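You operate a simulated robot arm through the tools that you are given. There is no shell and no other tool. Be economical: measure what you need, move in short steps, check, and stop when the job is done.

You run a simulated two-armed robot. Do the job below in one go: nothing can be reset, and whatever is moved stays where it is left.

## Task
Swap the empty cone on the blue board for the shelf cone with most metres; run the cord winder.
Fine: empty cone on the shelf; wait for DONE, then switch off.
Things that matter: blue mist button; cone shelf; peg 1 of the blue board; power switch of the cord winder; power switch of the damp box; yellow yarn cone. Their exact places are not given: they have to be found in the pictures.

Only the result counts: the job must be done as asked and must still hold three seconds after the hand-in. Knocking over, shifting, dropping, spilling or breaking anything else fails it.

## Robot
Two 7-joint arms with two-finger grippers on one trunk, on a base that drives. Base frame: it is fixed to the floor where the robot stands at the start and does not move with it; the origin is under the middle of the robot, x ahead of it, y to its left, z up; the surface under the hand at the start is at about z = 81.8. Lengths are in cm, angles in degrees, forces in N, time in s.
The left shoulder is at the start at [7.8, 15.1, 98.8], the right one opposite. With the tool pointing down near the work surface each hand reaches from about 28 to 80 cm from the robot's upright axis, wherever it stands, measured 20 degrees to its own side. Places, roughly: blue mist button [40, 40, 90]; cone shelf [70, -30, 100]; peg 1 of the blue board [50, 0, 80]; power switch of the cord winder [40, -70, 90]; power switch of the damp box [40, 20, 90]. Payload 2.54 kg a hand.
Tool frame (each hand has its own): the origin (TCP) lies between the finger pads and is the grasp point; the fingertips stand 3 cm ahead of it; z points along the fingers, y is the line along which they close. The gripper opens to 11.6 cm. The gripper's body begins 9.5 cm behind the TCP.
Orientation is told as [roll, pitch, yaw] about the base's x, y, z axes, in that order, counted from this pose: with the fingers straight down and closing along the base's y, the tool's x points along the base's -x, its y along +y and its z along -z.

## Interface
- The arms move only by the tool send_rows. It takes "left_commands", "right_commands" or both (then of equal length, played together; a hand with none holds still); each is a list that holds one entry, the list of rows, each a list of 7 numbers: the turn, a rotation vector about the tool's x, y, z in degrees, then the shift along the tool's x, y, z in mm, then the finger opening in mm, from 0 to 116. In form: [[[rx, ry, rz, tx, ty, tz, grip], ...]]. A call has 1 to 20 rows; each row is the pose to reach, as a shift and turn from the pose commanded when the call began, along the tool's axes at that moment. Rows are played at 5 a second. More than 5 cm and 8.6 degrees between two rows, or a gripper value outside its range, and nothing of the call is played. A pose out of reach is approached as far as the arm can. The call stops where the force on the tool passes 60 N (or 10 N more than at its start, if that is more) or the arm is blocked; 0.2 s more then pass. Each finger travels about 7.2 cm/s and halts on what it meets, pressing with about 41 N; the grip force reading is that of the motor and also rises with nothing between the fingers. The clock runs only during rows and for 0.2 s after the last one: add rows that repeat a pose to give the fingers time. It gives the time, the measured TCP pose, the force on the tool (base axes), the opening and the grip force at its end, in the units of the frame above (readings bear some noise), with the torque about the TCP (base axes, N m) and any sound that the robot's microphone picked up.
- Cameras (640 x 400 px; columns grow to the right, rows downward): "scene" is now at [15.26, -0.58, 117.17]; the picture's right is [-0.03, -1.00, 0.00], its down [-0.15, 0.01, -0.99] and it looks along [0.99, -0.03, -0.15] (base axes); focal length 214 px, centre (320, 200). "left" rides on the left gripper at [6.9, 1.5, -12.2] in its tool frame; the picture's right is [-0.21, 0.98, 0.00], its down [-0.83, -0.18, -0.53] and it looks along [-0.52, -0.11, 0.85] (tool axes); focal length 251 px, centre (320, 200). "right" rides on the right gripper at [6.9, -1.5, -12.2] in its tool frame; the picture's right is [0.21, 0.98, 0.00], its down [-0.83, 0.18, -0.53] and it looks along [-0.52, 0.11, 0.85] (tool axes); focal length 251 px, centre (320, 200).
- capture(camera): a new picture of that camera. The clock stands still meanwhile.
- raise_lower(by): slides the trunk up (or, below 0, down) by that many cm; the arms and the scene camera ride with it, the base frame stays. It gives what a move gives, with no picture.
- steer(legs): drives the robot by 1 to 6 legs, each [ahead, left, turn to the left] in cm, cm and degrees, along the robot's own axes; the way and the turn of a leg run together, so that a leg with both is an arc; at most 150 cm and 180 degrees a leg. The arms and the cameras ride along, it lands a little off, and it stops where it bumps. It gives what a move gives.
- aim_head(pan, tilt): turns the head with the scene camera to pan (to the left, within 80 degrees either way) and tilt (down, from -29 to 69), counted from straight ahead of the robot. It gives what a move gives.
- pixel_to_xyz(camera, pixels): for up to 12 pixels [column, row] of the newest picture of that camera ("zoom" is the newest enlarged one), the place [x, y, z] in the base frame of the surface seen there, good to about 0.2 cm, but the place of the scene camera against the robot may be out by one fixed shift of up to 2.5 cm in any direction. The clock stands still meanwhile.
- enlarge(camera, box): a new picture of the part [left, top, right, bottom] of that camera's present view, enlarged. The clock stands still meanwhile.
- job_done(): hands the job in; it is judged then, once.

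Go step by step. Measure first, check grasps and placings, and put right what went wrong. The budget is 80 turns and 62 pictures, counting those below and the enlarged ones. Unless the task says otherwise, let go and move clear before handing in, and close with one line.

The tools are called after "Emit:" as a command line: name --argument value ..., lists and objects as JSON in quotes. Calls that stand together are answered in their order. send_rows: Moves the arms, as the interface text tells. Its arguments: {"type":"object","properties":{"left_commands":{"type":"array","items":{"type":"array","items":{"type":"array","items":{"type":"number"}}}},"right_commands":{"type":"array","items":{"type":"array","items":{"type":"array","items":{"type":"number"}}}}},"required":[]} The other tools are called the same way: raise_lower (by) slides the trunk up or down; steer (legs) drives the base; aim_head (pan, tilt) turns the head that bears the scene camera; capture (camera) takes a picture; pixel_to_xyz (camera, pixels) gives the place of the surface under pixels of a picture; enlarge (camera, box) takes an enlarged picture of a part of a camera's view; job_done () hands the job in.

At the start:

```text
time_s: 0.0
left_tcp_pos: [40.76, -0.78, 119.95]
left_orientation: [0.0, -0.1, 0.0]
left_contact_force: [-1.0, 1.1, -0.1]
left_moment: [0.02, 0.0, -0.01]
left_opening: 11.6
left_grip_force: 0.0
right_tcp_pos: [35.67, -36.64, 100.03]
right_orientation: [0.0, 0.0, 0.0]
right_contact_force: [0.0, -0.8, -0.2]
right_moment: [-0.01, -0.01, 0.02]
right_opening: 11.59
right_grip_force: 0.1
trunk travel left (down, up): [-22.5, 6.4]
robot x, y, heading: [-0.32, -0.18, -0.2]
head pan, tilt: [-1.9, 8.9]
```

scene: 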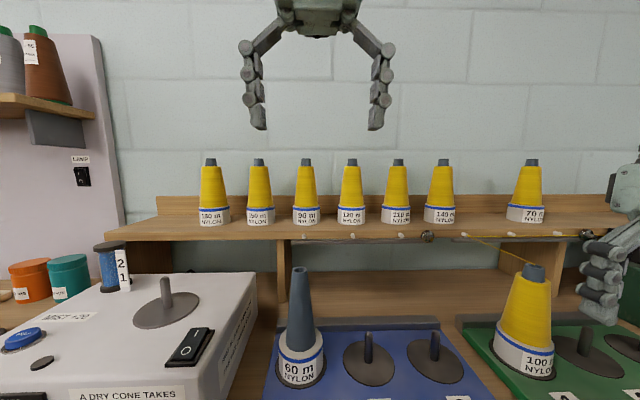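
right: 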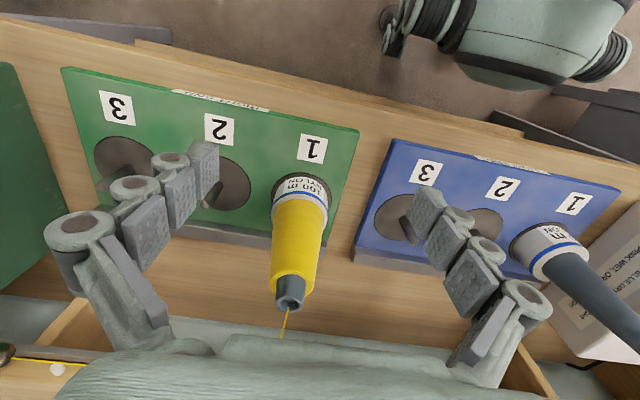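
left: 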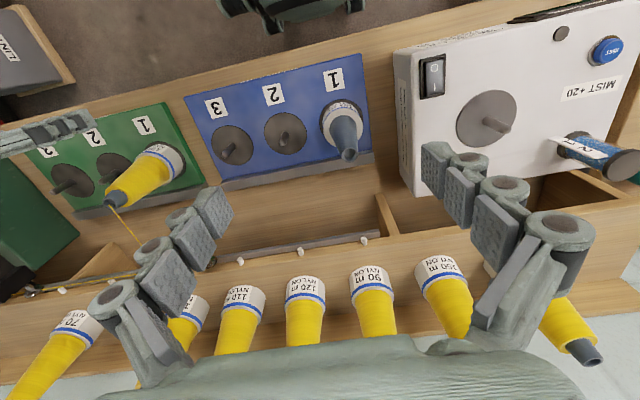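

The scene shows seven shelf cones (row ~210), an empty cone on the blue board at (300,340), and a box with "A DRY CONE TAKES..." text. I'll read the labels and signs.

Emit:
enlarge --camera "scene" --box '[190, 150, 380, 269]'

Emit:
enlarge --camera "scene" --box '[370, 150, 560, 269]'

Emit:
aim_head --pan 25 --tilt 40

Emit:
capture --camera "scene"

```text
3.36 times, centred on (285, 210) of scene
```

zoom: 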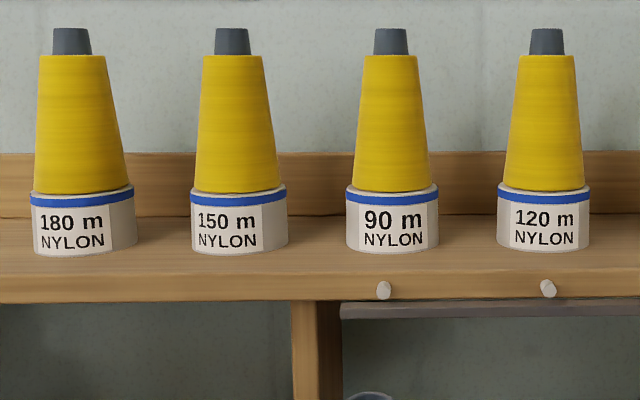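

```text
3.36 times, centred on (465, 210) of scene
```

zoom: 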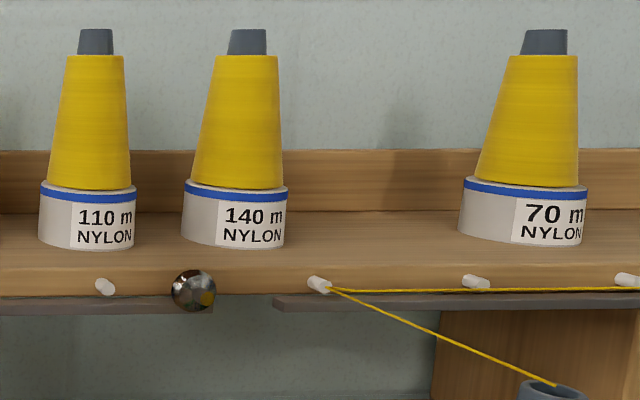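

```text
time_s: 1.0
left_tcp_pos: [40.67, -0.94, 120.04]
left_orientation: [0.0, 0.0, 0.0]
left_contact_force: [-0.3, -0.4, 0.1]
left_moment: [0.02, -0.03, -0.04]
left_opening: 11.6
left_grip_force: 0.1
right_tcp_pos: [35.56, -36.73, 99.92]
right_orientation: [-0.1, 0.0, 0.0]
right_contact_force: [-1.0, 0.2, -0.2]
right_moment: [0.0, 0.01, 0.01]
right_opening: 11.56
right_grip_force: 0.0
trunk travel left (down, up): [-22.5, 6.4]
robot x, y, heading: [0.1, -0.2, 0.1]
head pan, tilt: [25.0, 40.0]
```

```text
56 pictures are left
```

scene: 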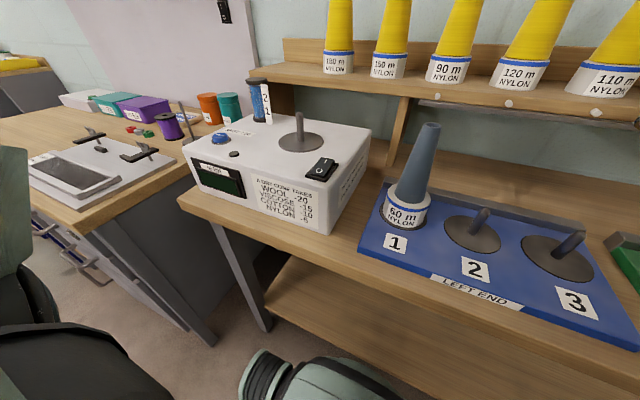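

The damp box front (215,178) has text I should read; also the side face and display.

Emit:
enlarge --camera "scene" --box '[180, 90, 372, 210]'

Emit:
enlarge --camera "scene" --box '[240, 160, 336, 220]'

Emit:
aim_head --pan -45 --tilt 30

Emit:
capture --camera "scene"

```text
3.33 times, centred on (276, 150) of scene
```

zoom: 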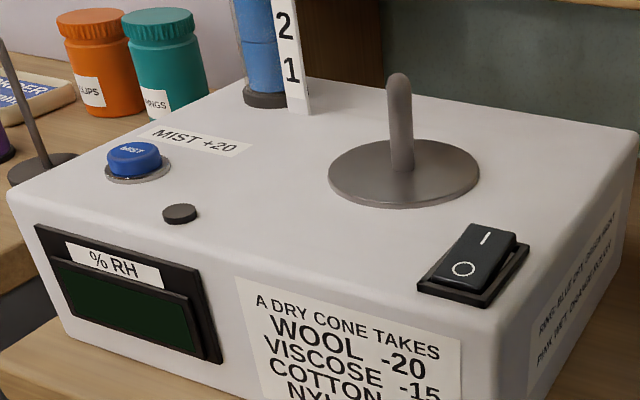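

```text
6.67 times, centred on (288, 190) of scene
```

zoom: 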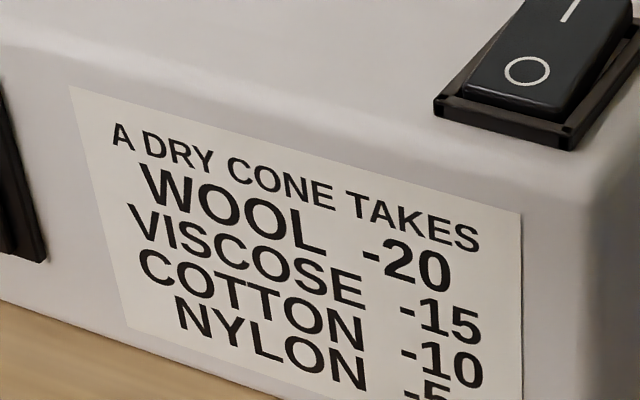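

```text
time_s: 2.4
left_tcp_pos: [40.65, -0.86, 119.98]
left_orientation: [0.1, 0.1, 0.0]
left_contact_force: [0.7, -0.1, -0.7]
left_moment: [-0.02, 0.01, -0.03]
left_opening: 11.61
left_grip_force: 0.1
right_tcp_pos: [35.6, -36.56, 99.96]
right_orientation: [0.0, 0.0, 0.1]
right_contact_force: [-0.5, -0.6, -0.2]
right_moment: [0.02, 0.01, 0.03]
right_opening: 11.59
right_grip_force: 0.1
trunk travel left (down, up): [-22.5, 6.4]
robot x, y, heading: [-0.02, 0.08, 0.0]
head pan, tilt: [-45.0, 30.0]
```

```text
53 pictures are left
```

scene: 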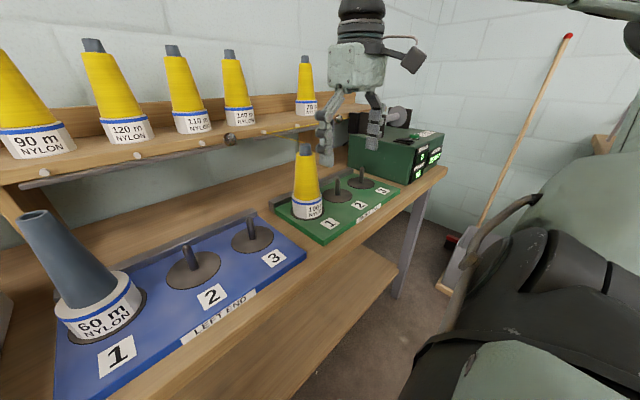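

The damp box side sign concerns a ring colour code; I need to read it, as well as the winder's panel at (420,150) and the green board.

Emit:
enlarge --camera "scene" --box '[340, 90, 468, 170]'

Emit:
enlarge --camera "scene" --box '[260, 130, 420, 230]'

Emit:
aim_head --pan 25 --tilt 40

Emit:
enlarge --camera "scene" --box '[322, 120, 386, 220]'

Emit:
capture --camera "left"

```text
5.00 times, centred on (404, 130) of scene
```

zoom: 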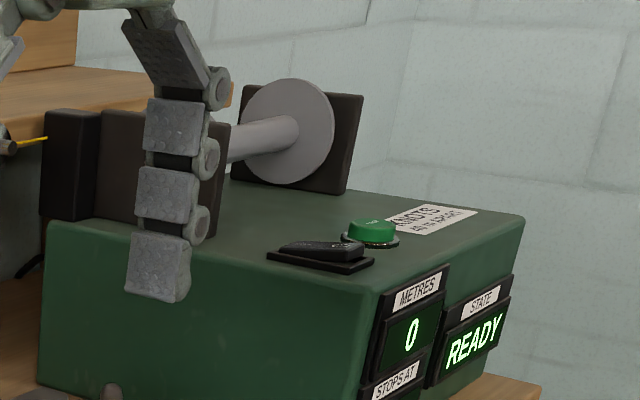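

```text
4.00 times, centred on (340, 180) of scene
```

zoom: 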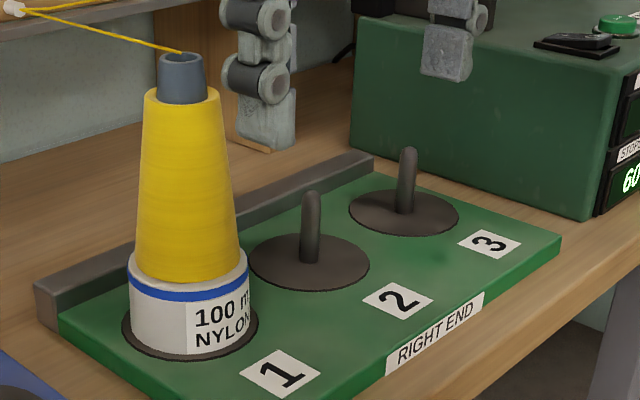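

```text
time_s: 3.8
left_tcp_pos: [40.72, -0.9, 119.99]
left_orientation: [0.1, 0.0, 0.0]
left_contact_force: [-0.5, -0.2, -0.3]
left_moment: [-0.01, -0.01, 0.03]
left_opening: 11.63
left_grip_force: 0.1
right_tcp_pos: [35.58, -36.7, 100.0]
right_orientation: [-0.1, 0.0, 0.0]
right_contact_force: [-0.2, -0.1, 0.7]
right_moment: [-0.02, 0.01, -0.04]
right_opening: 11.6
right_grip_force: 0.0
trunk travel left (down, up): [-22.5, 6.4]
robot x, y, heading: [0.07, -0.01, -0.2]
head pan, tilt: [25.0, 40.0]
```

```text
4.00 times, centred on (354, 170) of scene
```

zoom: 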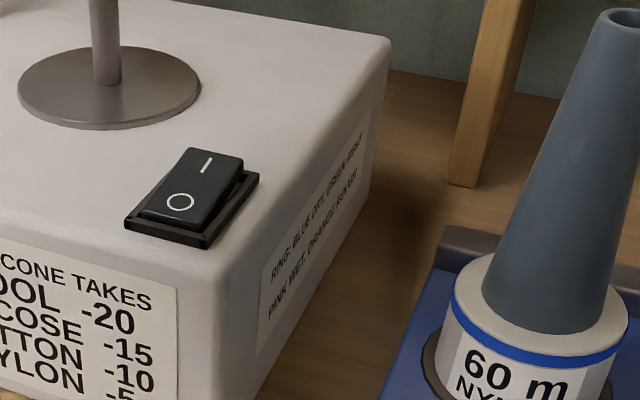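

```text
49 pictures are left
```

left: 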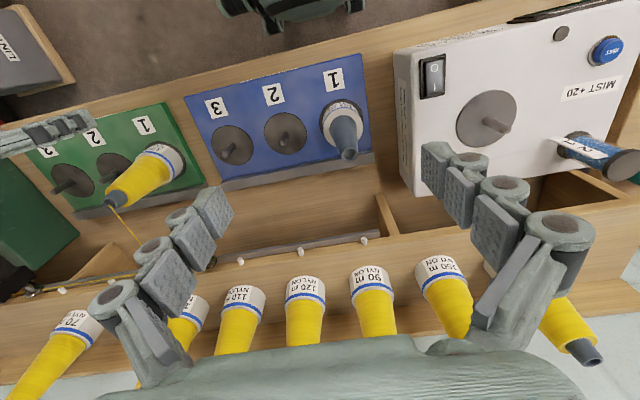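

Ring sign reads roughly "BLUE DRY, GREEN RIGHT, PINK WET…". I'll try to read it better plus the winder's top sign and panels.

Emit:
enlarge --camera "scene" --box '[336, 148, 370, 202]'

Emit:
aim_head --pan -60 --tilt 25

Emit:
capture --camera "scene"

```text
7.41 times, centred on (353, 175) of scene
```

zoom: 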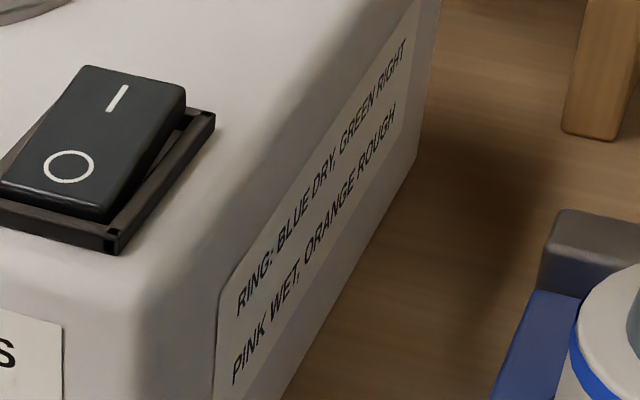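

```text
time_s: 5.4
left_tcp_pos: [40.69, -0.89, 119.88]
left_orientation: [0.0, 0.1, 0.0]
left_contact_force: [0.5, 0.2, 0.7]
left_moment: [0.01, 0.01, -0.01]
left_opening: 11.56
left_grip_force: 0.1
right_tcp_pos: [35.59, -36.61, 99.99]
right_orientation: [0.1, 0.0, 0.1]
right_contact_force: [-0.4, -0.4, 0.8]
right_moment: [0.0, -0.01, 0.01]
right_opening: 11.61
right_grip_force: 0.1
trunk travel left (down, up): [-22.5, 6.4]
robot x, y, heading: [0.13, 0.21, -0.4]
head pan, tilt: [-60.0, 25.0]
```

```text
47 pictures are left
```

scene: 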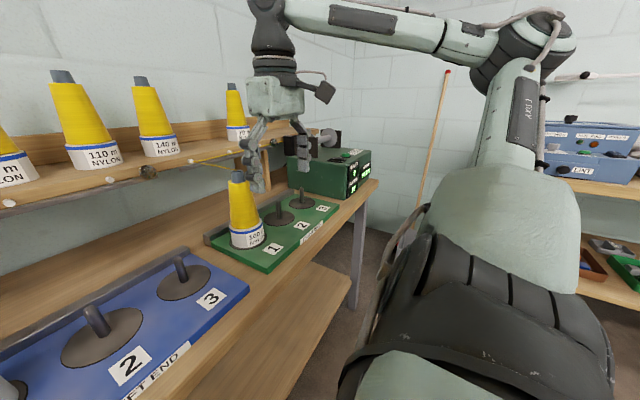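

The winder is at (330,175). Zoom on it and look for further signs.

Emit:
enlarge --camera "scene" --box '[276, 120, 388, 210]'

Emit:
enlarge --camera "scene" --box '[330, 140, 380, 180]'

Emit:
aim_head --pan 45 --tilt 10

Emit:
capture --camera "scene"

```text
4.44 times, centred on (332, 165) of scene
```

zoom: 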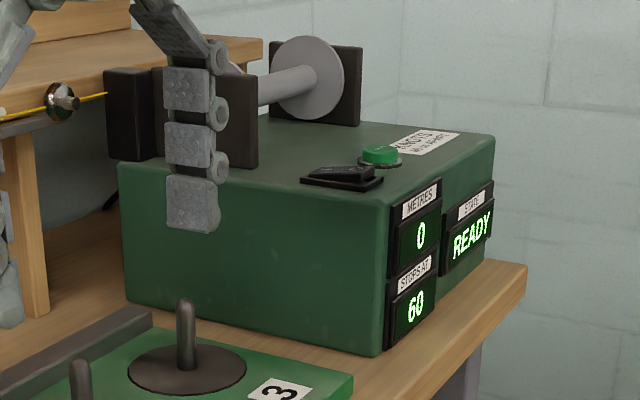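

```text
10.00 times, centred on (355, 160) of scene
```

zoom: 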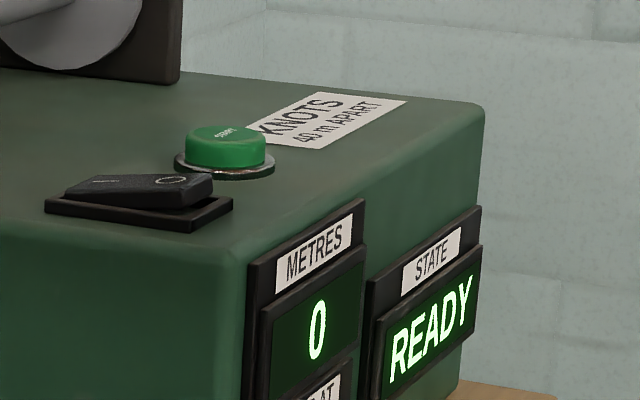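

```text
time_s: 7.2
left_tcp_pos: [40.66, -0.87, 120.06]
left_orientation: [-0.1, 0.1, 0.0]
left_contact_force: [-0.3, 0.1, -0.2]
left_moment: [0.0, -0.01, 0.01]
left_opening: 11.62
left_grip_force: 0.0
right_tcp_pos: [35.61, -36.56, 100.0]
right_orientation: [0.0, 0.0, 0.0]
right_contact_force: [0.9, 0.3, -0.6]
right_moment: [-0.02, -0.02, -0.03]
right_opening: 11.61
right_grip_force: 0.0
trunk travel left (down, up): [-22.5, 6.4]
robot x, y, heading: [0.3, 0.27, 0.1]
head pan, tilt: [45.0, 10.0]
```

```text
44 pictures are left
```

scene: 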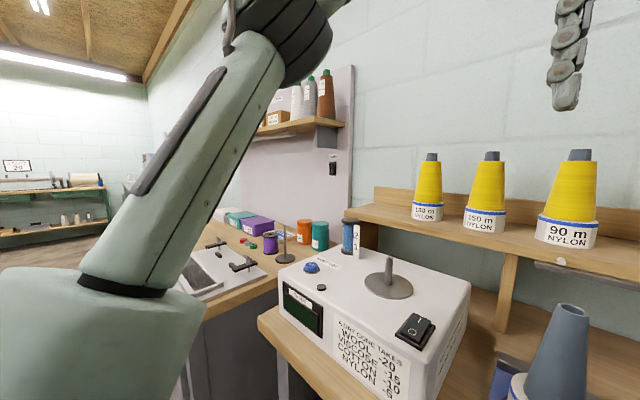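

There's a far sign at (17,165) and the damp box display is dark (off). Zoom on both.

Emit:
enlarge --camera "scene" --box '[0, 150, 48, 180]'

Emit:
enlarge --camera "scene" --box '[270, 210, 430, 400]'

Emit:
pixel_to_xyz --camera "scene" --pixels '[[312, 266], [387, 265], [388, 290], [415, 325], [408, 337], [425, 318], [432, 155], [488, 153], [582, 150], [571, 309], [424, 203], [464, 285]]'

Emit:
aim_head --pan 0 --tilt -20

Emit:
capture --camera "scene"

```text
13.33 times, centred on (24, 165) of scene
```

zoom: 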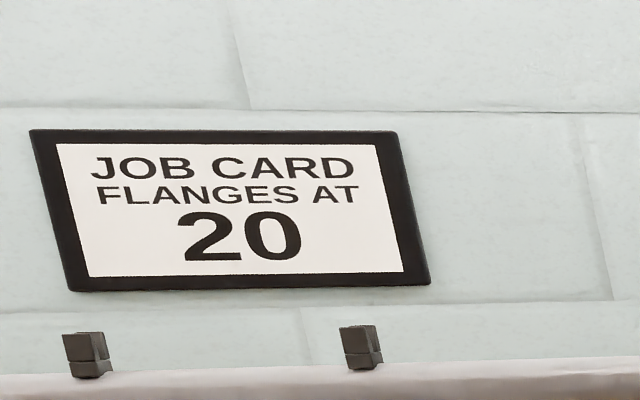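

```text
2.11 times, centred on (350, 305) of scene
```

zoom: 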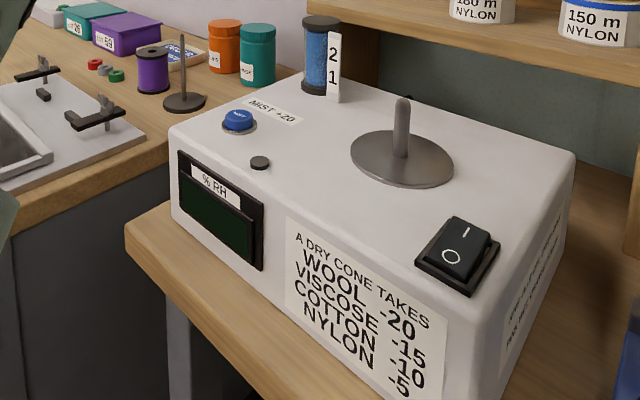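

```text
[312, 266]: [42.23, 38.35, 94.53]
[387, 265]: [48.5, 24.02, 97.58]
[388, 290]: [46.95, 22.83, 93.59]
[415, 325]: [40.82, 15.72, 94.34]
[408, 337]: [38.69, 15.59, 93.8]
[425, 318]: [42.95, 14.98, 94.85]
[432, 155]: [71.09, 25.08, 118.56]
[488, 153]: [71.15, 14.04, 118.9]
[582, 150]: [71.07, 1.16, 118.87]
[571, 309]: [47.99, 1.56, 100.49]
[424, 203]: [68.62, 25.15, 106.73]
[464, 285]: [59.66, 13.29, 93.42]
```

```text
time_s: 8.3
left_tcp_pos: [40.76, -0.87, 120.03]
left_orientation: [0.0, -0.1, 0.0]
left_contact_force: [-1.2, 0.0, -0.1]
left_moment: [0.02, 0.03, 0.01]
left_opening: 11.63
left_grip_force: 0.0
right_tcp_pos: [35.62, -36.67, 99.98]
right_orientation: [0.0, 0.0, -0.1]
right_contact_force: [0.2, -0.8, 0.4]
right_moment: [0.01, 0.0, 0.0]
right_opening: 11.62
right_grip_force: 0.1
trunk travel left (down, up): [-22.5, 6.4]
robot x, y, heading: [-0.14, -0.32, 0.1]
head pan, tilt: [0.0, -20.0]
```

```text
41 pictures are left
```

scene: 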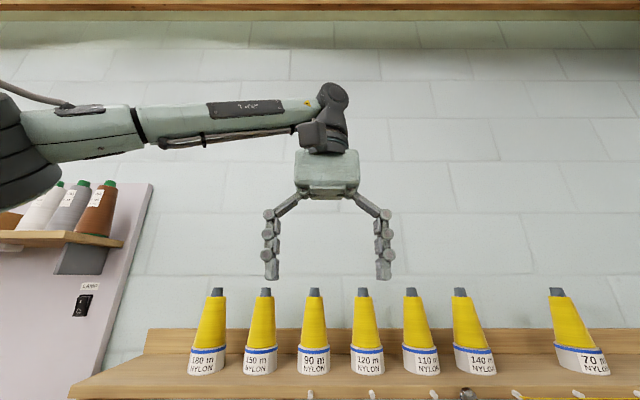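

Nothing overhead; 180 m is the leftmost shelf cone with a blue (dry) ring. I'll measure with the left hand camera for accurate positions (peg, switch, mist, cone tips).

Emit:
pixel_to_xyz --camera "left" --pixels '[[348, 156], [288, 146], [229, 157], [497, 124], [487, 119], [433, 68], [431, 88], [606, 44], [588, 355], [345, 104], [420, 300], [455, 265]]'

Emit:
pixel_to_xyz --camera "scene" --pixels '[[217, 291], [265, 291], [315, 291], [363, 291], [210, 352], [260, 352], [207, 373], [239, 381]]'

Emit:
enlarge --camera "left" --box '[200, 50, 400, 175]'

```text
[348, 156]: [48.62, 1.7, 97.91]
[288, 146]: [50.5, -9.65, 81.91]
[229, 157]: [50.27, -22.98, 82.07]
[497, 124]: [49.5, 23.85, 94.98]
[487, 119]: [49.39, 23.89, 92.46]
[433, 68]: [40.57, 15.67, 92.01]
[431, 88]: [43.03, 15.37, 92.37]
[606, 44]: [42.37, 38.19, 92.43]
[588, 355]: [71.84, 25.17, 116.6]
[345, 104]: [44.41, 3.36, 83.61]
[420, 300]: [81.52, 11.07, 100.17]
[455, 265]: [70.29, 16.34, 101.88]
```

```text
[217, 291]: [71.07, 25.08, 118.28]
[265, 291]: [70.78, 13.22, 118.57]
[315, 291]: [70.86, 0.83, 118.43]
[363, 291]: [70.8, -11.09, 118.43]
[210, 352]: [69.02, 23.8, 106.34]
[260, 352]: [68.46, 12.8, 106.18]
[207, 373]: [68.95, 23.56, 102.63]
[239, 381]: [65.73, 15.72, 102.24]
```

```text
3.20 times, centred on (300, 112) of left
```

zoom: 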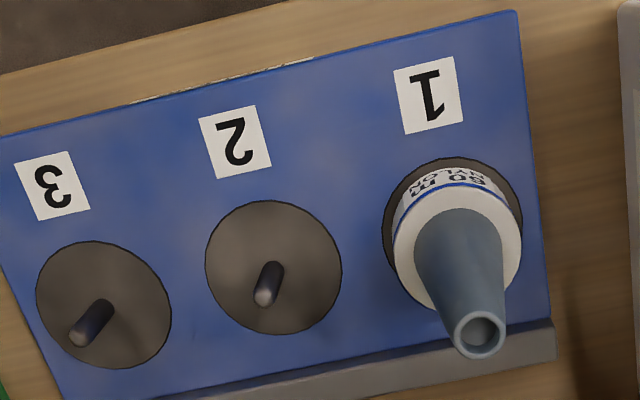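

Left-camera points put the damp box switch I-side near (43,15.4,92.4) and the 180 m cone tip near (71.8,25.2,116.6); the scene camera reads ~1.9 cm high. Next I switch the damp box on to see its %RH: hover the closed left fingers over the I side.

Emit:
send_rows --left_commands '[[[0, 0, 0, -10, 40, 0, 60], [0, 0, 0, -20, 85, 0, 20], [0, 0, 0, -31, 125, 20, 0], [0, 0, 0, -31, 163, 50, 0], [0, 0, 0, -31, 163, 95, 0], [0, 0, 0, -31, 163, 140, 0], [0, 0, 0, -31, 163, 180, 0], [0, 0, 0, -31, 163, 200, 0], [0, 0, 0, -31, 163, 200, 0]]]'

Emit:
aim_head --pan 25 --tilt 40

Emit:
capture --camera "left"

Emit:
capture --camera "scene"

```text
time_s: 10.3
left_tcp_pos: [43.9, 15.38, 99.79]
left_orientation: [-0.1, 0.0, 0.0]
left_contact_force: [0.5, 0.3, -1.0]
left_moment: [-0.01, 0.0, 0.04]
left_opening: 0.0
left_grip_force: 28.6
right_tcp_pos: [35.58, -36.71, 100.0]
right_orientation: [0.1, 0.0, -0.1]
right_contact_force: [-0.4, -0.2, 0.3]
right_moment: [-0.01, 0.01, 0.02]
right_opening: 11.6
right_grip_force: 0.1
trunk travel left (down, up): [-22.5, 6.4]
robot x, y, heading: [-0.1, 0.12, 0.2]
head pan, tilt: [0.0, -20.0]
```

```text
time_s: 11.6
left_tcp_pos: [43.98, 15.43, 99.96]
left_orientation: [0.0, -0.1, -0.1]
left_contact_force: [-0.5, -0.1, -0.3]
left_moment: [0.02, -0.01, -0.01]
left_opening: 0.03
left_grip_force: 28.8
right_tcp_pos: [35.67, -36.72, 100.1]
right_orientation: [0.0, 0.0, 0.0]
right_contact_force: [0.8, 0.1, 0.1]
right_moment: [0.03, -0.04, 0.0]
right_opening: 11.58
right_grip_force: 0.0
trunk travel left (down, up): [-22.5, 6.4]
robot x, y, heading: [-0.01, 0.03, -0.2]
head pan, tilt: [25.0, 40.0]
```

```text
39 pictures are left
```

left: 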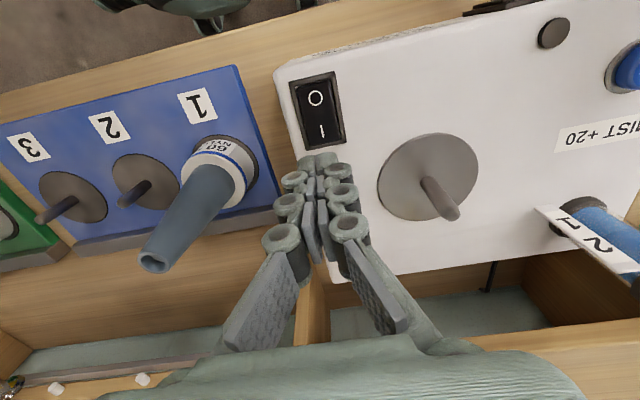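

```text
38 pictures are left
```

scene: 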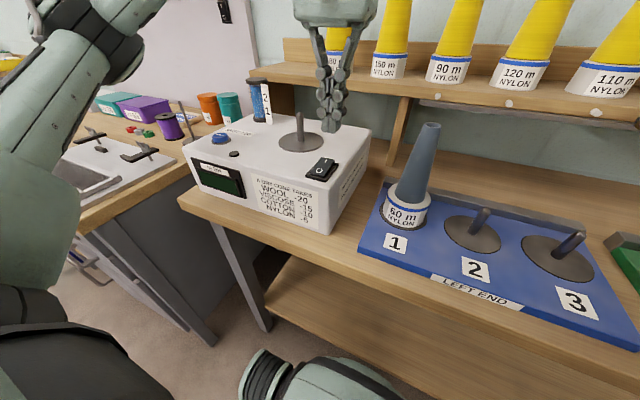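

The fingers hover above; the rocker's I is at left-image (322,130). I'll measure it, the box peg (453,213) and pegs 2/3.

Emit:
pixel_to_xyz --camera "left" --pixels '[[322, 131], [325, 139], [316, 98], [453, 214], [430, 184], [382, 182], [476, 172], [430, 136], [418, 219], [636, 68], [154, 261], [123, 201]]'

```text
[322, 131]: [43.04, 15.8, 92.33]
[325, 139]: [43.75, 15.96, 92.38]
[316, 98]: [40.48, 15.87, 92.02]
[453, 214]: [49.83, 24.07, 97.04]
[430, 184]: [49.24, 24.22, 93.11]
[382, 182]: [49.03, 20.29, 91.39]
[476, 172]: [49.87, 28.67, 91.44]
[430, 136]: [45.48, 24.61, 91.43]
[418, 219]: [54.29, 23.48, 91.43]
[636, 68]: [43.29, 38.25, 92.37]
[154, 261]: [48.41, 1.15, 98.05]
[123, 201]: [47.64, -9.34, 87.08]
```

Rocker I end is at (43.4,15.9,92.4). Press it with the closed fingertips, then rise and look.

Emit:
send_rows --left_commands '[[[0, 0, 0, 5, 5, 20, 0], [0, 0, 0, 5, 5, 40, 0], [0, 0, 0, 5, 5, 46, 0], [0, 0, 0, 5, 5, 50, 0], [0, 0, 0, 5, 5, 53, 0], [0, 0, 0, 5, 5, 53, 0], [0, 0, 0, 5, 5, 20, 0], [0, 0, 0, 0, 0, -30, 0], [0, 0, 0, 0, 0, -30, 0]]]'

Emit:
enlarge --camera "scene" --box '[180, 90, 372, 210]'

```text
refused: row 8 steps farther than a row can; nothing moved
```

```text
3.33 times, centred on (276, 150) of scene
```

zoom: 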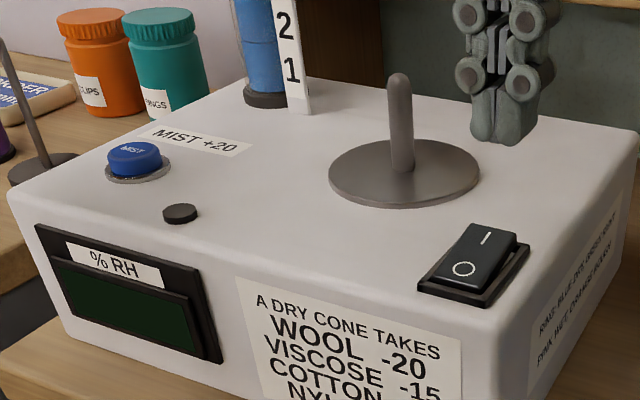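

The call was refused for one too-long step; resending with shorter steps.

Emit:
send_rows --left_commands '[[[0, 0, 0, 5, 5, 20, 0], [0, 0, 0, 5, 5, 40, 0], [0, 0, 0, 5, 5, 46, 0], [0, 0, 0, 5, 5, 50, 0], [0, 0, 0, 5, 5, 53, 0], [0, 0, 0, 5, 5, 53, 0], [0, 0, 0, 5, 5, 20, 0], [0, 0, 0, 0, 0, -20, 0], [0, 0, 0, 0, 0, -20, 0]]]'

Emit:
enlarge --camera "scene" --box '[180, 90, 372, 210]'

```text
time_s: 13.6
left_tcp_pos: [43.79, 15.52, 102.06]
left_orientation: [0.0, 0.0, 0.0]
left_contact_force: [-0.4, -0.2, -0.4]
left_moment: [0.01, 0.01, -0.03]
left_opening: 0.0
left_grip_force: 28.5
right_tcp_pos: [35.63, -36.69, 99.97]
right_orientation: [0.0, 0.0, -0.1]
right_contact_force: [0.0, 0.0, -0.1]
right_moment: [0.01, -0.01, 0.0]
right_opening: 11.62
right_grip_force: 0.1
trunk travel left (down, up): [-22.5, 6.4]
robot x, y, heading: [0.27, 0.01, -0.0]
head pan, tilt: [25.0, 40.0]
```

```text
3.33 times, centred on (276, 150) of scene
```

zoom: 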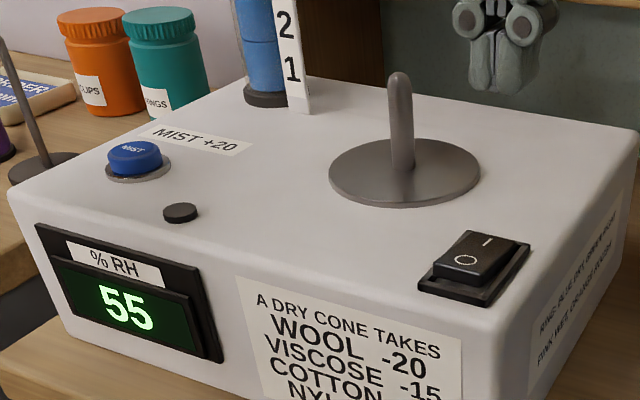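

The box is on: 55 %RH. I don't know the right RH, so I'll look around for a chart.

Emit:
aim_head --pan -80 --tilt 5

Emit:
capture --camera "scene"

Emit:
aim_head --pan 75 --tilt 5

Emit:
capture --camera "scene"

```text
time_s: 15.4
left_tcp_pos: [43.8, 15.46, 102.06]
left_orientation: [0.0, 0.1, 0.0]
left_contact_force: [-0.7, 0.2, -0.1]
left_moment: [-0.03, -0.01, -0.05]
left_opening: 0.03
left_grip_force: 28.5
right_tcp_pos: [35.57, -36.65, 99.98]
right_orientation: [0.0, 0.0, 0.0]
right_contact_force: [0.9, -0.8, -0.4]
right_moment: [0.0, 0.0, 0.0]
right_opening: 11.63
right_grip_force: 0.0
trunk travel left (down, up): [-22.5, 6.4]
robot x, y, heading: [0.06, 0.07, -0.2]
head pan, tilt: [-80.0, 5.0]
```

```text
35 pictures are left
```

scene: 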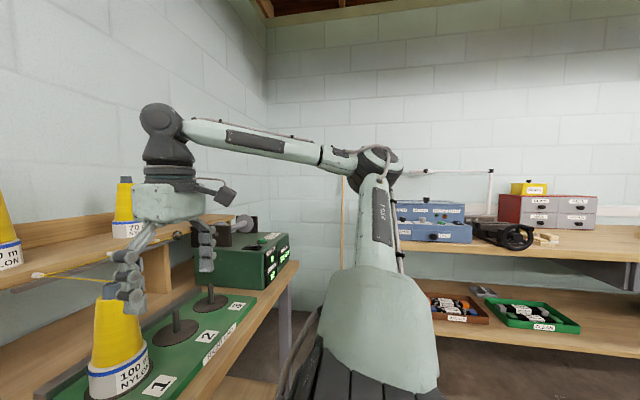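

```text
time_s: 17.8
left_tcp_pos: [43.75, 15.54, 102.03]
left_orientation: [-0.1, 0.0, 0.1]
left_contact_force: [1.0, 0.2, 0.4]
left_moment: [0.02, 0.04, -0.04]
left_opening: 0.02
left_grip_force: 28.2
right_tcp_pos: [35.49, -36.65, 100.03]
right_orientation: [0.0, 0.0, 0.0]
right_contact_force: [-0.1, 0.3, -0.4]
right_moment: [0.02, -0.02, -0.02]
right_opening: 11.6
right_grip_force: 0.0
trunk travel left (down, up): [-22.5, 6.4]
robot x, y, heading: [-0.06, 0.07, -0.0]
head pan, tilt: [75.0, 5.0]
```

```text
34 pictures are left
```

scene: 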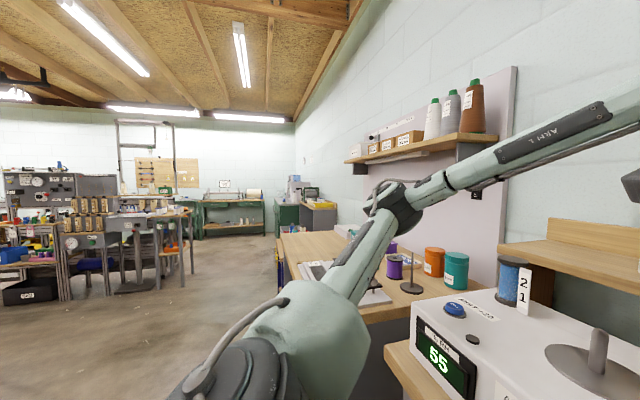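

No chart anywhere; the ring colour is the feedback. Next, raise the left hand and bring it to view the 180 m cone from above.

Emit:
send_rows --left_commands '[[[0, 0, 0, 0, 0, -45, 0], [0, 0, 0, 0, 0, -90, 0], [0, 0, 0, 0, 0, -135, 0], [0, 0, 0, 0, 0, -180, 0], [0, 0, 0, 0, 20, -220, 20], [0, 0, 0, -30, 40, -240, 40], [0, 0, 0, -75, 60, -240, 80], [0, 0, 0, -110, 80, -240, 80], [0, 0, 0, -150, 95, -240, 80], [0, 0, 0, -182, 95, -240, 80], [0, 0, 0, -182, 95, -240, 80]]]'

Emit:
capture --camera "left"

```text
time_s: 20.2
left_tcp_pos: [57.69, 24.94, 119.56]
left_orientation: [-0.1, -0.4, 0.0]
left_contact_force: [-0.1, 0.0, 0.1]
left_moment: [0.0, 0.0, 0.02]
left_opening: 8.01
left_grip_force: 0.1
left hand out of reach, approached as far as the arm can: row 6, 7, 8, 9, 10, 11
right_tcp_pos: [35.79, -36.53, 100.04]
right_orientation: [0.0, -0.1, 0.1]
right_contact_force: [-0.7, 0.2, -0.8]
right_moment: [0.01, -0.05, -0.02]
right_opening: 11.59
right_grip_force: 0.0
trunk travel left (down, up): [-22.5, 6.4]
robot x, y, heading: [0.19, -0.0, -0.1]
head pan, tilt: [75.0, 5.0]
```

```text
33 pictures are left
```

left: 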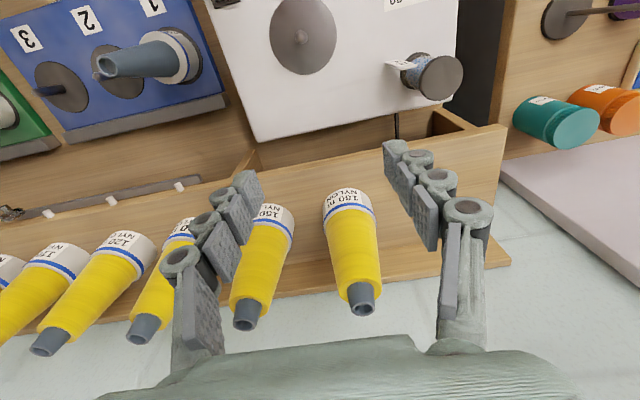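

Tool-down, the arm stops at x≈57.7, so I'll tilt the hand forward 40° (pitch −40) for the shelf grasp. First measure the 180 m cone (tip at (362,287)) in this picture.

Emit:
pixel_to_xyz --camera "left" --pixels '[[351, 290], [373, 288], [362, 284], [341, 287], [380, 281], [324, 222], [374, 211], [349, 200], [246, 306], [260, 300]]'

```text
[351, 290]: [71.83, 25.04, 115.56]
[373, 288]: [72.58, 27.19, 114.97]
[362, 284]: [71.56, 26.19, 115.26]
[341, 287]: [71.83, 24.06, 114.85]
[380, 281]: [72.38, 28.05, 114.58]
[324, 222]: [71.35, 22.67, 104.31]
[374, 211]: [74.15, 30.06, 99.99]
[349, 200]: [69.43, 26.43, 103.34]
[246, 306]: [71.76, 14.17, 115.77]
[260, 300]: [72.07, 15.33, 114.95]
```

The cone's axis is about (72.8,26.2), tip z≈116.7. Tilt the hand 40° forward in the air first and see where it lands.

Emit:
send_rows --left_commands '[[[0, -8, 0, 0, 0, -10, 80], [0, -16, 0, 0, 0, -20, 80], [0, -24, 0, -10, 0, -30, 80], [0, -32, 0, -20, 0, -40, 80], [0, -40, 0, -40, 0, -40, 80], [0, -40, 0, -40, 0, -40, 80], [0, -40, 0, -40, 0, -40, 80]]]'

Emit:
capture --camera "left"

```text
time_s: 21.8
left_tcp_pos: [61.54, 24.87, 123.88]
left_orientation: [-0.1, -40.1, 0.1]
left_contact_force: [-0.3, 0.4, -0.9]
left_moment: [-0.04, 0.02, 0.01]
left_opening: 8.0
left_grip_force: 0.1
right_tcp_pos: [35.6, -36.73, 100.0]
right_orientation: [-0.1, 0.0, 0.0]
right_contact_force: [-0.1, -0.5, -0.9]
right_moment: [-0.01, 0.0, 0.02]
right_opening: 11.59
right_grip_force: 0.1
trunk travel left (down, up): [-22.5, 6.4]
robot x, y, heading: [0.24, -0.29, -0.2]
head pan, tilt: [75.0, 5.0]
```

```text
32 pictures are left
```

left: 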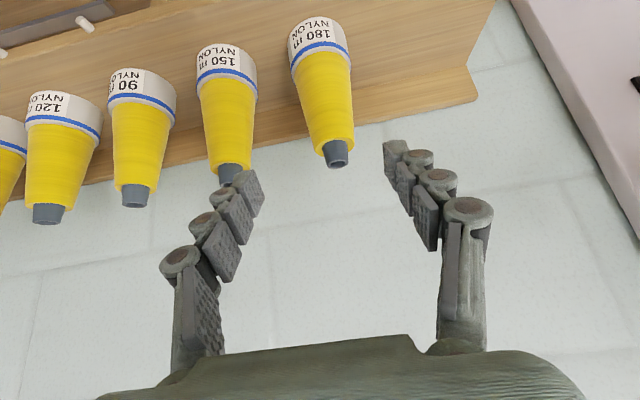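

The tilt worked (measured 61.5,24.9,123.9). Measure the cone again from this pose.

Emit:
pixel_to_xyz --camera "left" --pixels '[[328, 155], [345, 153], [337, 148], [316, 140], [354, 135], [334, 142], [300, 75], [349, 63], [325, 70], [320, 40]]'

```text
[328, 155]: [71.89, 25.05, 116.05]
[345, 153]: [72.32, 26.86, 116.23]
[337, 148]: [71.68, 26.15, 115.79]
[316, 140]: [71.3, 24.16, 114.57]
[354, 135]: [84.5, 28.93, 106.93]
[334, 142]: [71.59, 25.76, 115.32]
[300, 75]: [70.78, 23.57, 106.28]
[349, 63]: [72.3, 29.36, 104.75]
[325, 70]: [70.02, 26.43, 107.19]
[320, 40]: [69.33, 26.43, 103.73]
```

Cone axis ≈ (72.7,26.1). Advance along the tool axis to TCP (72.7,26.1,112.8), stopping before closing to check.

Emit:
send_rows --left_commands '[[[0, 0, 0, -14, 12, 20, 80], [0, 0, 0, -14, 12, 50, 80], [0, 0, 0, -14, 12, 80, 80], [0, 0, 0, -14, 12, 110, 80], [0, 0, 0, -14, 12, 140, 80], [0, 0, 0, -14, 12, 157, 80], [0, 0, 0, -14, 12, 157, 80]]]'

Emit:
aim_head --pan 15 --tilt 10

Emit:
capture --camera "left"

Emit:
capture --camera "scene"

```text
time_s: 23.4
left_tcp_pos: [72.58, 26.23, 112.49]
left_orientation: [0.0, -40.0, -0.1]
left_contact_force: [0.0, -0.3, 0.2]
left_moment: [0.04, -0.01, 0.03]
left_opening: 7.99
left_grip_force: 0.0
right_tcp_pos: [35.6, -36.64, 100.0]
right_orientation: [0.1, 0.0, 0.0]
right_contact_force: [-0.3, 0.5, -0.2]
right_moment: [0.0, 0.01, 0.0]
right_opening: 11.59
right_grip_force: 0.1
trunk travel left (down, up): [-22.5, 6.4]
robot x, y, heading: [-0.27, 0.19, -0.1]
head pan, tilt: [75.0, 5.0]
```

```text
time_s: 24.7
left_tcp_pos: [72.57, 26.11, 112.47]
left_orientation: [0.0, -40.0, 0.0]
left_contact_force: [-0.5, -0.3, 0.6]
left_moment: [-0.03, 0.02, 0.01]
left_opening: 8.01
left_grip_force: 0.1
right_tcp_pos: [35.62, -36.61, 99.98]
right_orientation: [0.1, 0.0, 0.0]
right_contact_force: [-0.2, 0.3, -0.8]
right_moment: [-0.03, -0.02, 0.01]
right_opening: 11.62
right_grip_force: 0.0
trunk travel left (down, up): [-22.5, 6.4]
robot x, y, heading: [-0.12, -0.31, -0.1]
head pan, tilt: [15.0, 10.0]
```

```text
31 pictures are left
```

left: 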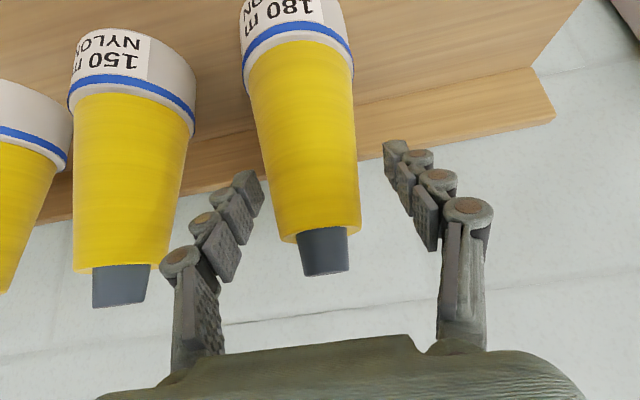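

```text
30 pictures are left
```

scene: 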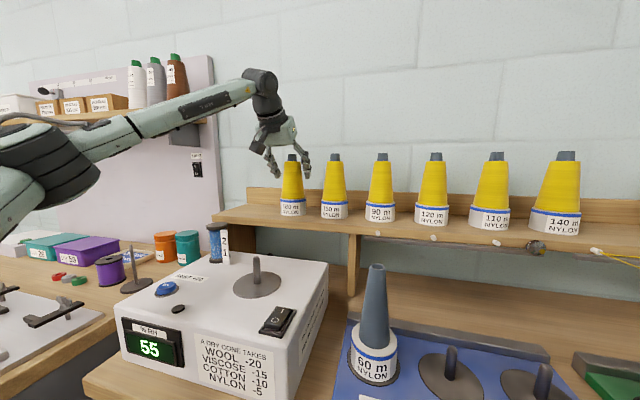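

The cone sits between the fingers. Close gently and lift 8 cm.

Emit:
send_rows --left_commands '[[[0, 0, 0, 0, 0, 0, 50], [0, 0, 0, 0, 0, 0, 30], [0, 0, 0, 0, 0, 0, 10], [0, 0, 0, 0, 0, 0, 10], [0, 0, 0, 0, 0, 0, 10], [0, 0, 0, 0, 0, 0, 10]]]'

Emit:
send_rows --left_commands '[[[0, 0, 0, -6.4, 0, -7.7, 10], [0, 0, 0, -19, 0, -23, 10], [0, 0, 0, -32, 0, -38, 10], [0, 0, 0, -45, 0, -54, 10], [0, 0, 0, -45, 0, -54, 10]]]'

Emit:
capture --camera "left"

```text
time_s: 26.1
left_tcp_pos: [72.75, 26.06, 112.62]
left_orientation: [0.0, -40.2, 0.0]
left_contact_force: [1.2, -3.0, 4.1]
left_moment: [-0.09, -0.23, -0.06]
left_opening: 5.8
left_grip_force: 40.7
right_tcp_pos: [35.6, -36.6, 99.98]
right_orientation: [0.0, 0.0, 0.1]
right_contact_force: [0.6, -0.2, 0.2]
right_moment: [-0.02, 0.01, 0.0]
right_opening: 11.6
right_grip_force: 0.0
trunk travel left (down, up): [-22.5, 6.4]
robot x, y, heading: [0.01, 0.15, 0.2]
head pan, tilt: [15.0, 10.0]
```

```text
time_s: 27.3
left_tcp_pos: [72.7, 26.26, 119.52]
left_orientation: [0.0, -40.0, -0.1]
left_contact_force: [-0.1, 0.8, -2.5]
left_moment: [-0.01, 0.01, -0.01]
left_opening: 5.79
left_grip_force: 40.8
right_tcp_pos: [35.65, -36.74, 99.94]
right_orientation: [0.0, 0.0, 0.0]
right_contact_force: [0.3, -0.3, -0.7]
right_moment: [-0.03, 0.03, 0.02]
right_opening: 11.61
right_grip_force: 0.1
trunk travel left (down, up): [-22.5, 6.4]
robot x, y, heading: [-0.06, 0.18, 0.1]
head pan, tilt: [15.0, 10.0]
```

```text
29 pictures are left
```

left: 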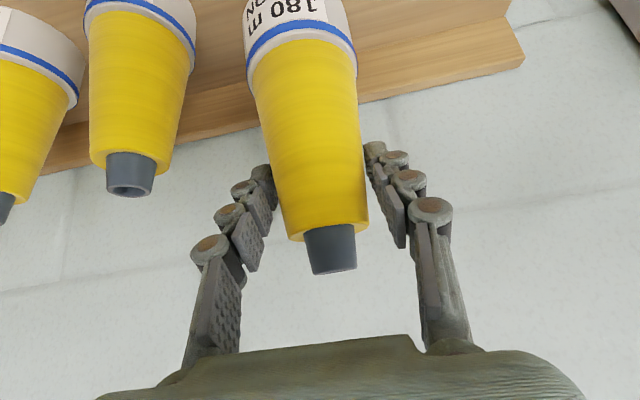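

The cone is held and lifted (2.5 N). Carry it back over the damp box peg at (49.9,24.3), cone base well above the peg tip.

Emit:
send_rows --left_commands '[[[0, 0, 0, 30, -2, -18, 10], [0, 0, 0, 65, -5, -40, 10], [0, 0, 0, 100, -8, -60, 10], [0, 0, 0, 135, -11, -80, 10], [0, 0, 0, 170, -15, -97, 10], [0, 0, 0, 195, -18, -108, 10], [0, 0, 0, 204, -19, -112, 10], [0, 0, 0, 204, -19, -112, 10]]]'

Emit:
aim_head --pan 25 --tilt 30

Emit:
capture --camera "left"

Emit:
capture --camera "scene"

```text
time_s: 29.1
left_tcp_pos: [50.0, 24.02, 115.33]
left_orientation: [0.0, -40.0, 0.1]
left_contact_force: [-0.1, 0.2, -2.1]
left_moment: [-0.01, 0.04, -0.03]
left_opening: 5.78
left_grip_force: 40.8
right_tcp_pos: [35.56, -36.73, 100.01]
right_orientation: [0.0, 0.0, 0.0]
right_contact_force: [0.2, 0.7, -0.9]
right_moment: [-0.01, 0.01, 0.01]
right_opening: 11.59
right_grip_force: 0.1
trunk travel left (down, up): [-22.5, 6.4]
robot x, y, heading: [0.25, 0.21, 0.0]
head pan, tilt: [15.0, 10.0]
```

```text
time_s: 30.0
left_tcp_pos: [49.88, 24.05, 115.21]
left_orientation: [0.0, -40.0, 0.0]
left_contact_force: [0.1, 0.9, -1.9]
left_moment: [0.01, 0.0, 0.04]
left_opening: 5.78
left_grip_force: 40.8
right_tcp_pos: [35.63, -36.56, 100.08]
right_orientation: [0.0, -0.1, 0.0]
right_contact_force: [-0.4, 0.1, 0.1]
right_moment: [0.01, 0.01, 0.01]
right_opening: 11.62
right_grip_force: 0.0
trunk travel left (down, up): [-22.5, 6.4]
robot x, y, heading: [-0.2, -0.15, 0.1]
head pan, tilt: [25.0, 30.0]
```

```text
28 pictures are left
```

left: 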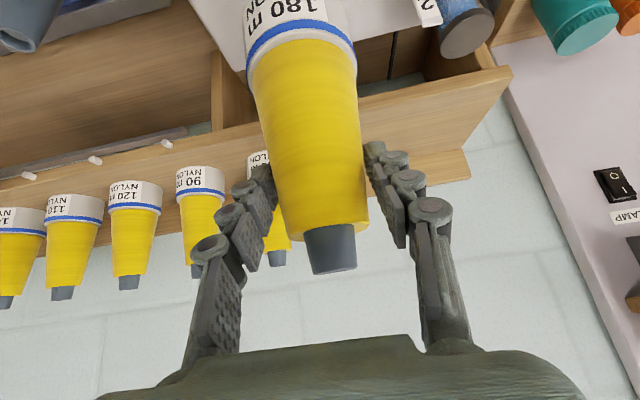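

```text
27 pictures are left
```

scene: 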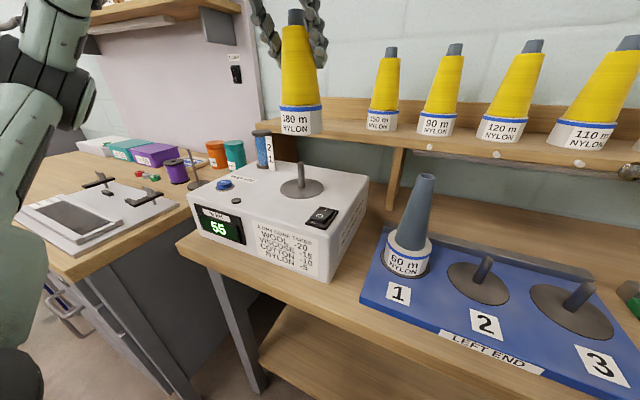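

The held cone hangs above the peg at (299,170). Measure cone and peg in the same scene picture, plus the cone tip in the left picture.

Emit:
pixel_to_xyz --camera "scene" --pixels '[[299, 166], [301, 180], [295, 14], [282, 104], [319, 106], [300, 108], [300, 132], [283, 35], [311, 36], [279, 189], [325, 186], [302, 198]]'

Emit:
pixel_to_xyz --camera "left" --pixels '[[310, 260], [350, 255], [331, 255], [286, 230], [362, 215], [325, 225], [250, 65], [352, 52], [302, 50]]'

```text
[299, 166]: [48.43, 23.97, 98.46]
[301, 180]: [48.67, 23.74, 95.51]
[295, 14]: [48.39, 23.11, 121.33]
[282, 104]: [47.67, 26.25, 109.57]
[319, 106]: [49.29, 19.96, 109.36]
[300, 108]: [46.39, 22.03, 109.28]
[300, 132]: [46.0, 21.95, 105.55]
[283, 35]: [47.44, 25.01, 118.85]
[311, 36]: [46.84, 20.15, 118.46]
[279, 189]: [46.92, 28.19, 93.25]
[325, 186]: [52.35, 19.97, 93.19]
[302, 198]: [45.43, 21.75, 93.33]
```

```text
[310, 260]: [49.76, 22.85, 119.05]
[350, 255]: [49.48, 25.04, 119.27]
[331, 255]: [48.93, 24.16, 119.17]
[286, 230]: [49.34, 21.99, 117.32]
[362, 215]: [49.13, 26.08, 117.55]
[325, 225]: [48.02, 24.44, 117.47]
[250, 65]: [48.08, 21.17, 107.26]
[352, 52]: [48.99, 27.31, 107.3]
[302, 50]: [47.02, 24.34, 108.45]
```

Cone axis ≈ (50.0,24.05), peg ≈ (49.95,24.25): shift 2 mm left and lower ~11 cm onto the peg.

Emit:
send_rows --left_commands '[[[0, 0, 0, 13, 2, 15, 10], [0, 0, 0, 32, 2, 38, 10], [0, 0, 0, 45, 2, 54, 10], [0, 0, 0, 54, 2, 64.5, 10], [0, 0, 0, 61, 2, 73, 10], [0, 0, 0, 67, 2, 80, 10], [0, 0, 0, 70, 2, 83.5, 10], [0, 0, 0, 70, 2, 83.5, 10]]]'

Emit:
enlarge --camera "scene" --box '[180, 30, 400, 290]'

```text
time_s: 31.8
left_tcp_pos: [50.06, 24.41, 104.43]
left_orientation: [-0.1, -40.0, 0.0]
left_contact_force: [-0.5, 0.4, -3.1]
left_moment: [-0.03, 0.0, 0.0]
left_opening: 5.81
left_grip_force: 41.3
right_tcp_pos: [35.75, -36.58, 100.04]
right_orientation: [-0.1, 0.0, 0.0]
right_contact_force: [0.9, 0.2, 0.2]
right_moment: [0.0, 0.04, -0.01]
right_opening: 11.61
right_grip_force: 0.2
trunk travel left (down, up): [-22.5, 6.4]
robot x, y, heading: [0.63, 0.24, -0.1]
head pan, tilt: [25.0, 30.0]
```

```text
1.54 times, centred on (290, 160) of scene
```

zoom: 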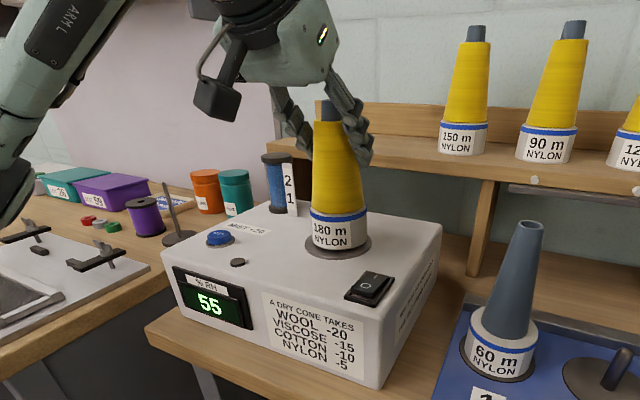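

The cone is over the peg with no side force. Lower in fine steps until it seats.

Emit:
send_rows --left_commands '[[[0, 0, 0, 2, 0, 2.3, 10], [0, 0, 0, 4, 0, 4.6, 10], [0, 0, 0, 5, 0, 6, 10], [0, 0, 0, 5, 0, 6, 10]]]'

```text
time_s: 32.8
left_tcp_pos: [50.05, 24.33, 103.95]
left_orientation: [0.0, -40.7, 0.2]
left_contact_force: [7.0, 2.9, 32.7]
left_moment: [1.12, -0.07, -0.1]
left_opening: 5.78
left_grip_force: 40.9
right_tcp_pos: [35.48, -36.69, 99.96]
right_orientation: [0.1, 0.0, 0.1]
right_contact_force: [-1.1, 0.6, 0.0]
right_moment: [-0.07, 0.0, 0.01]
right_opening: 11.61
right_grip_force: 0.2
trunk travel left (down, up): [-22.5, 6.4]
robot x, y, heading: [0.18, -0.48, 0.0]
head pan, tilt: [25.0, 30.0]
```

It's seated (33 N up). Ease up, open and back off along the tool axis.

Emit:
send_rows --left_commands '[[[0, 0, 0, -2, 0, -2.5, 10], [0, 0, 0, -2, 0, -2.5, 60], [0, 0, 0, -2, 0, -2.5, 80], [0, 0, 0, -2, 0, -2.5, 80], [0, 0, 0, -2, 0, -30, 80], [0, 0, 0, -2, 0, -70, 80], [0, 0, 0, -2, 0, -110, 80], [0, 0, 0, -2, 0, -150, 80], [0, 0, 0, -2, 0, -150, 80]]]'

Emit:
enlarge --camera "scene" --box '[180, 30, 400, 290]'

```text
time_s: 34.8
left_tcp_pos: [40.26, 24.3, 115.44]
left_orientation: [-0.1, -39.9, 0.0]
left_contact_force: [-0.1, -0.6, 1.0]
left_moment: [0.03, 0.01, 0.01]
left_opening: 7.99
left_grip_force: 0.1
right_tcp_pos: [35.65, -36.59, 99.99]
right_orientation: [0.0, 0.0, 0.0]
right_contact_force: [0.4, 0.1, -0.7]
right_moment: [0.02, 0.03, -0.02]
right_opening: 11.61
right_grip_force: 0.0
trunk travel left (down, up): [-22.5, 6.4]
robot x, y, heading: [0.04, 0.2, -0.0]
head pan, tilt: [25.0, 30.0]
```

```text
1.54 times, centred on (290, 160) of scene
```

zoom: 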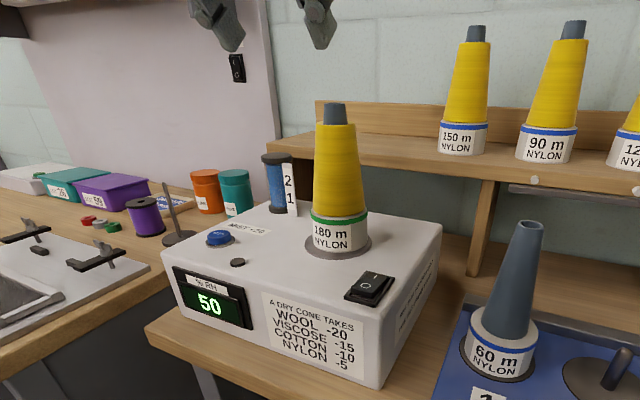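

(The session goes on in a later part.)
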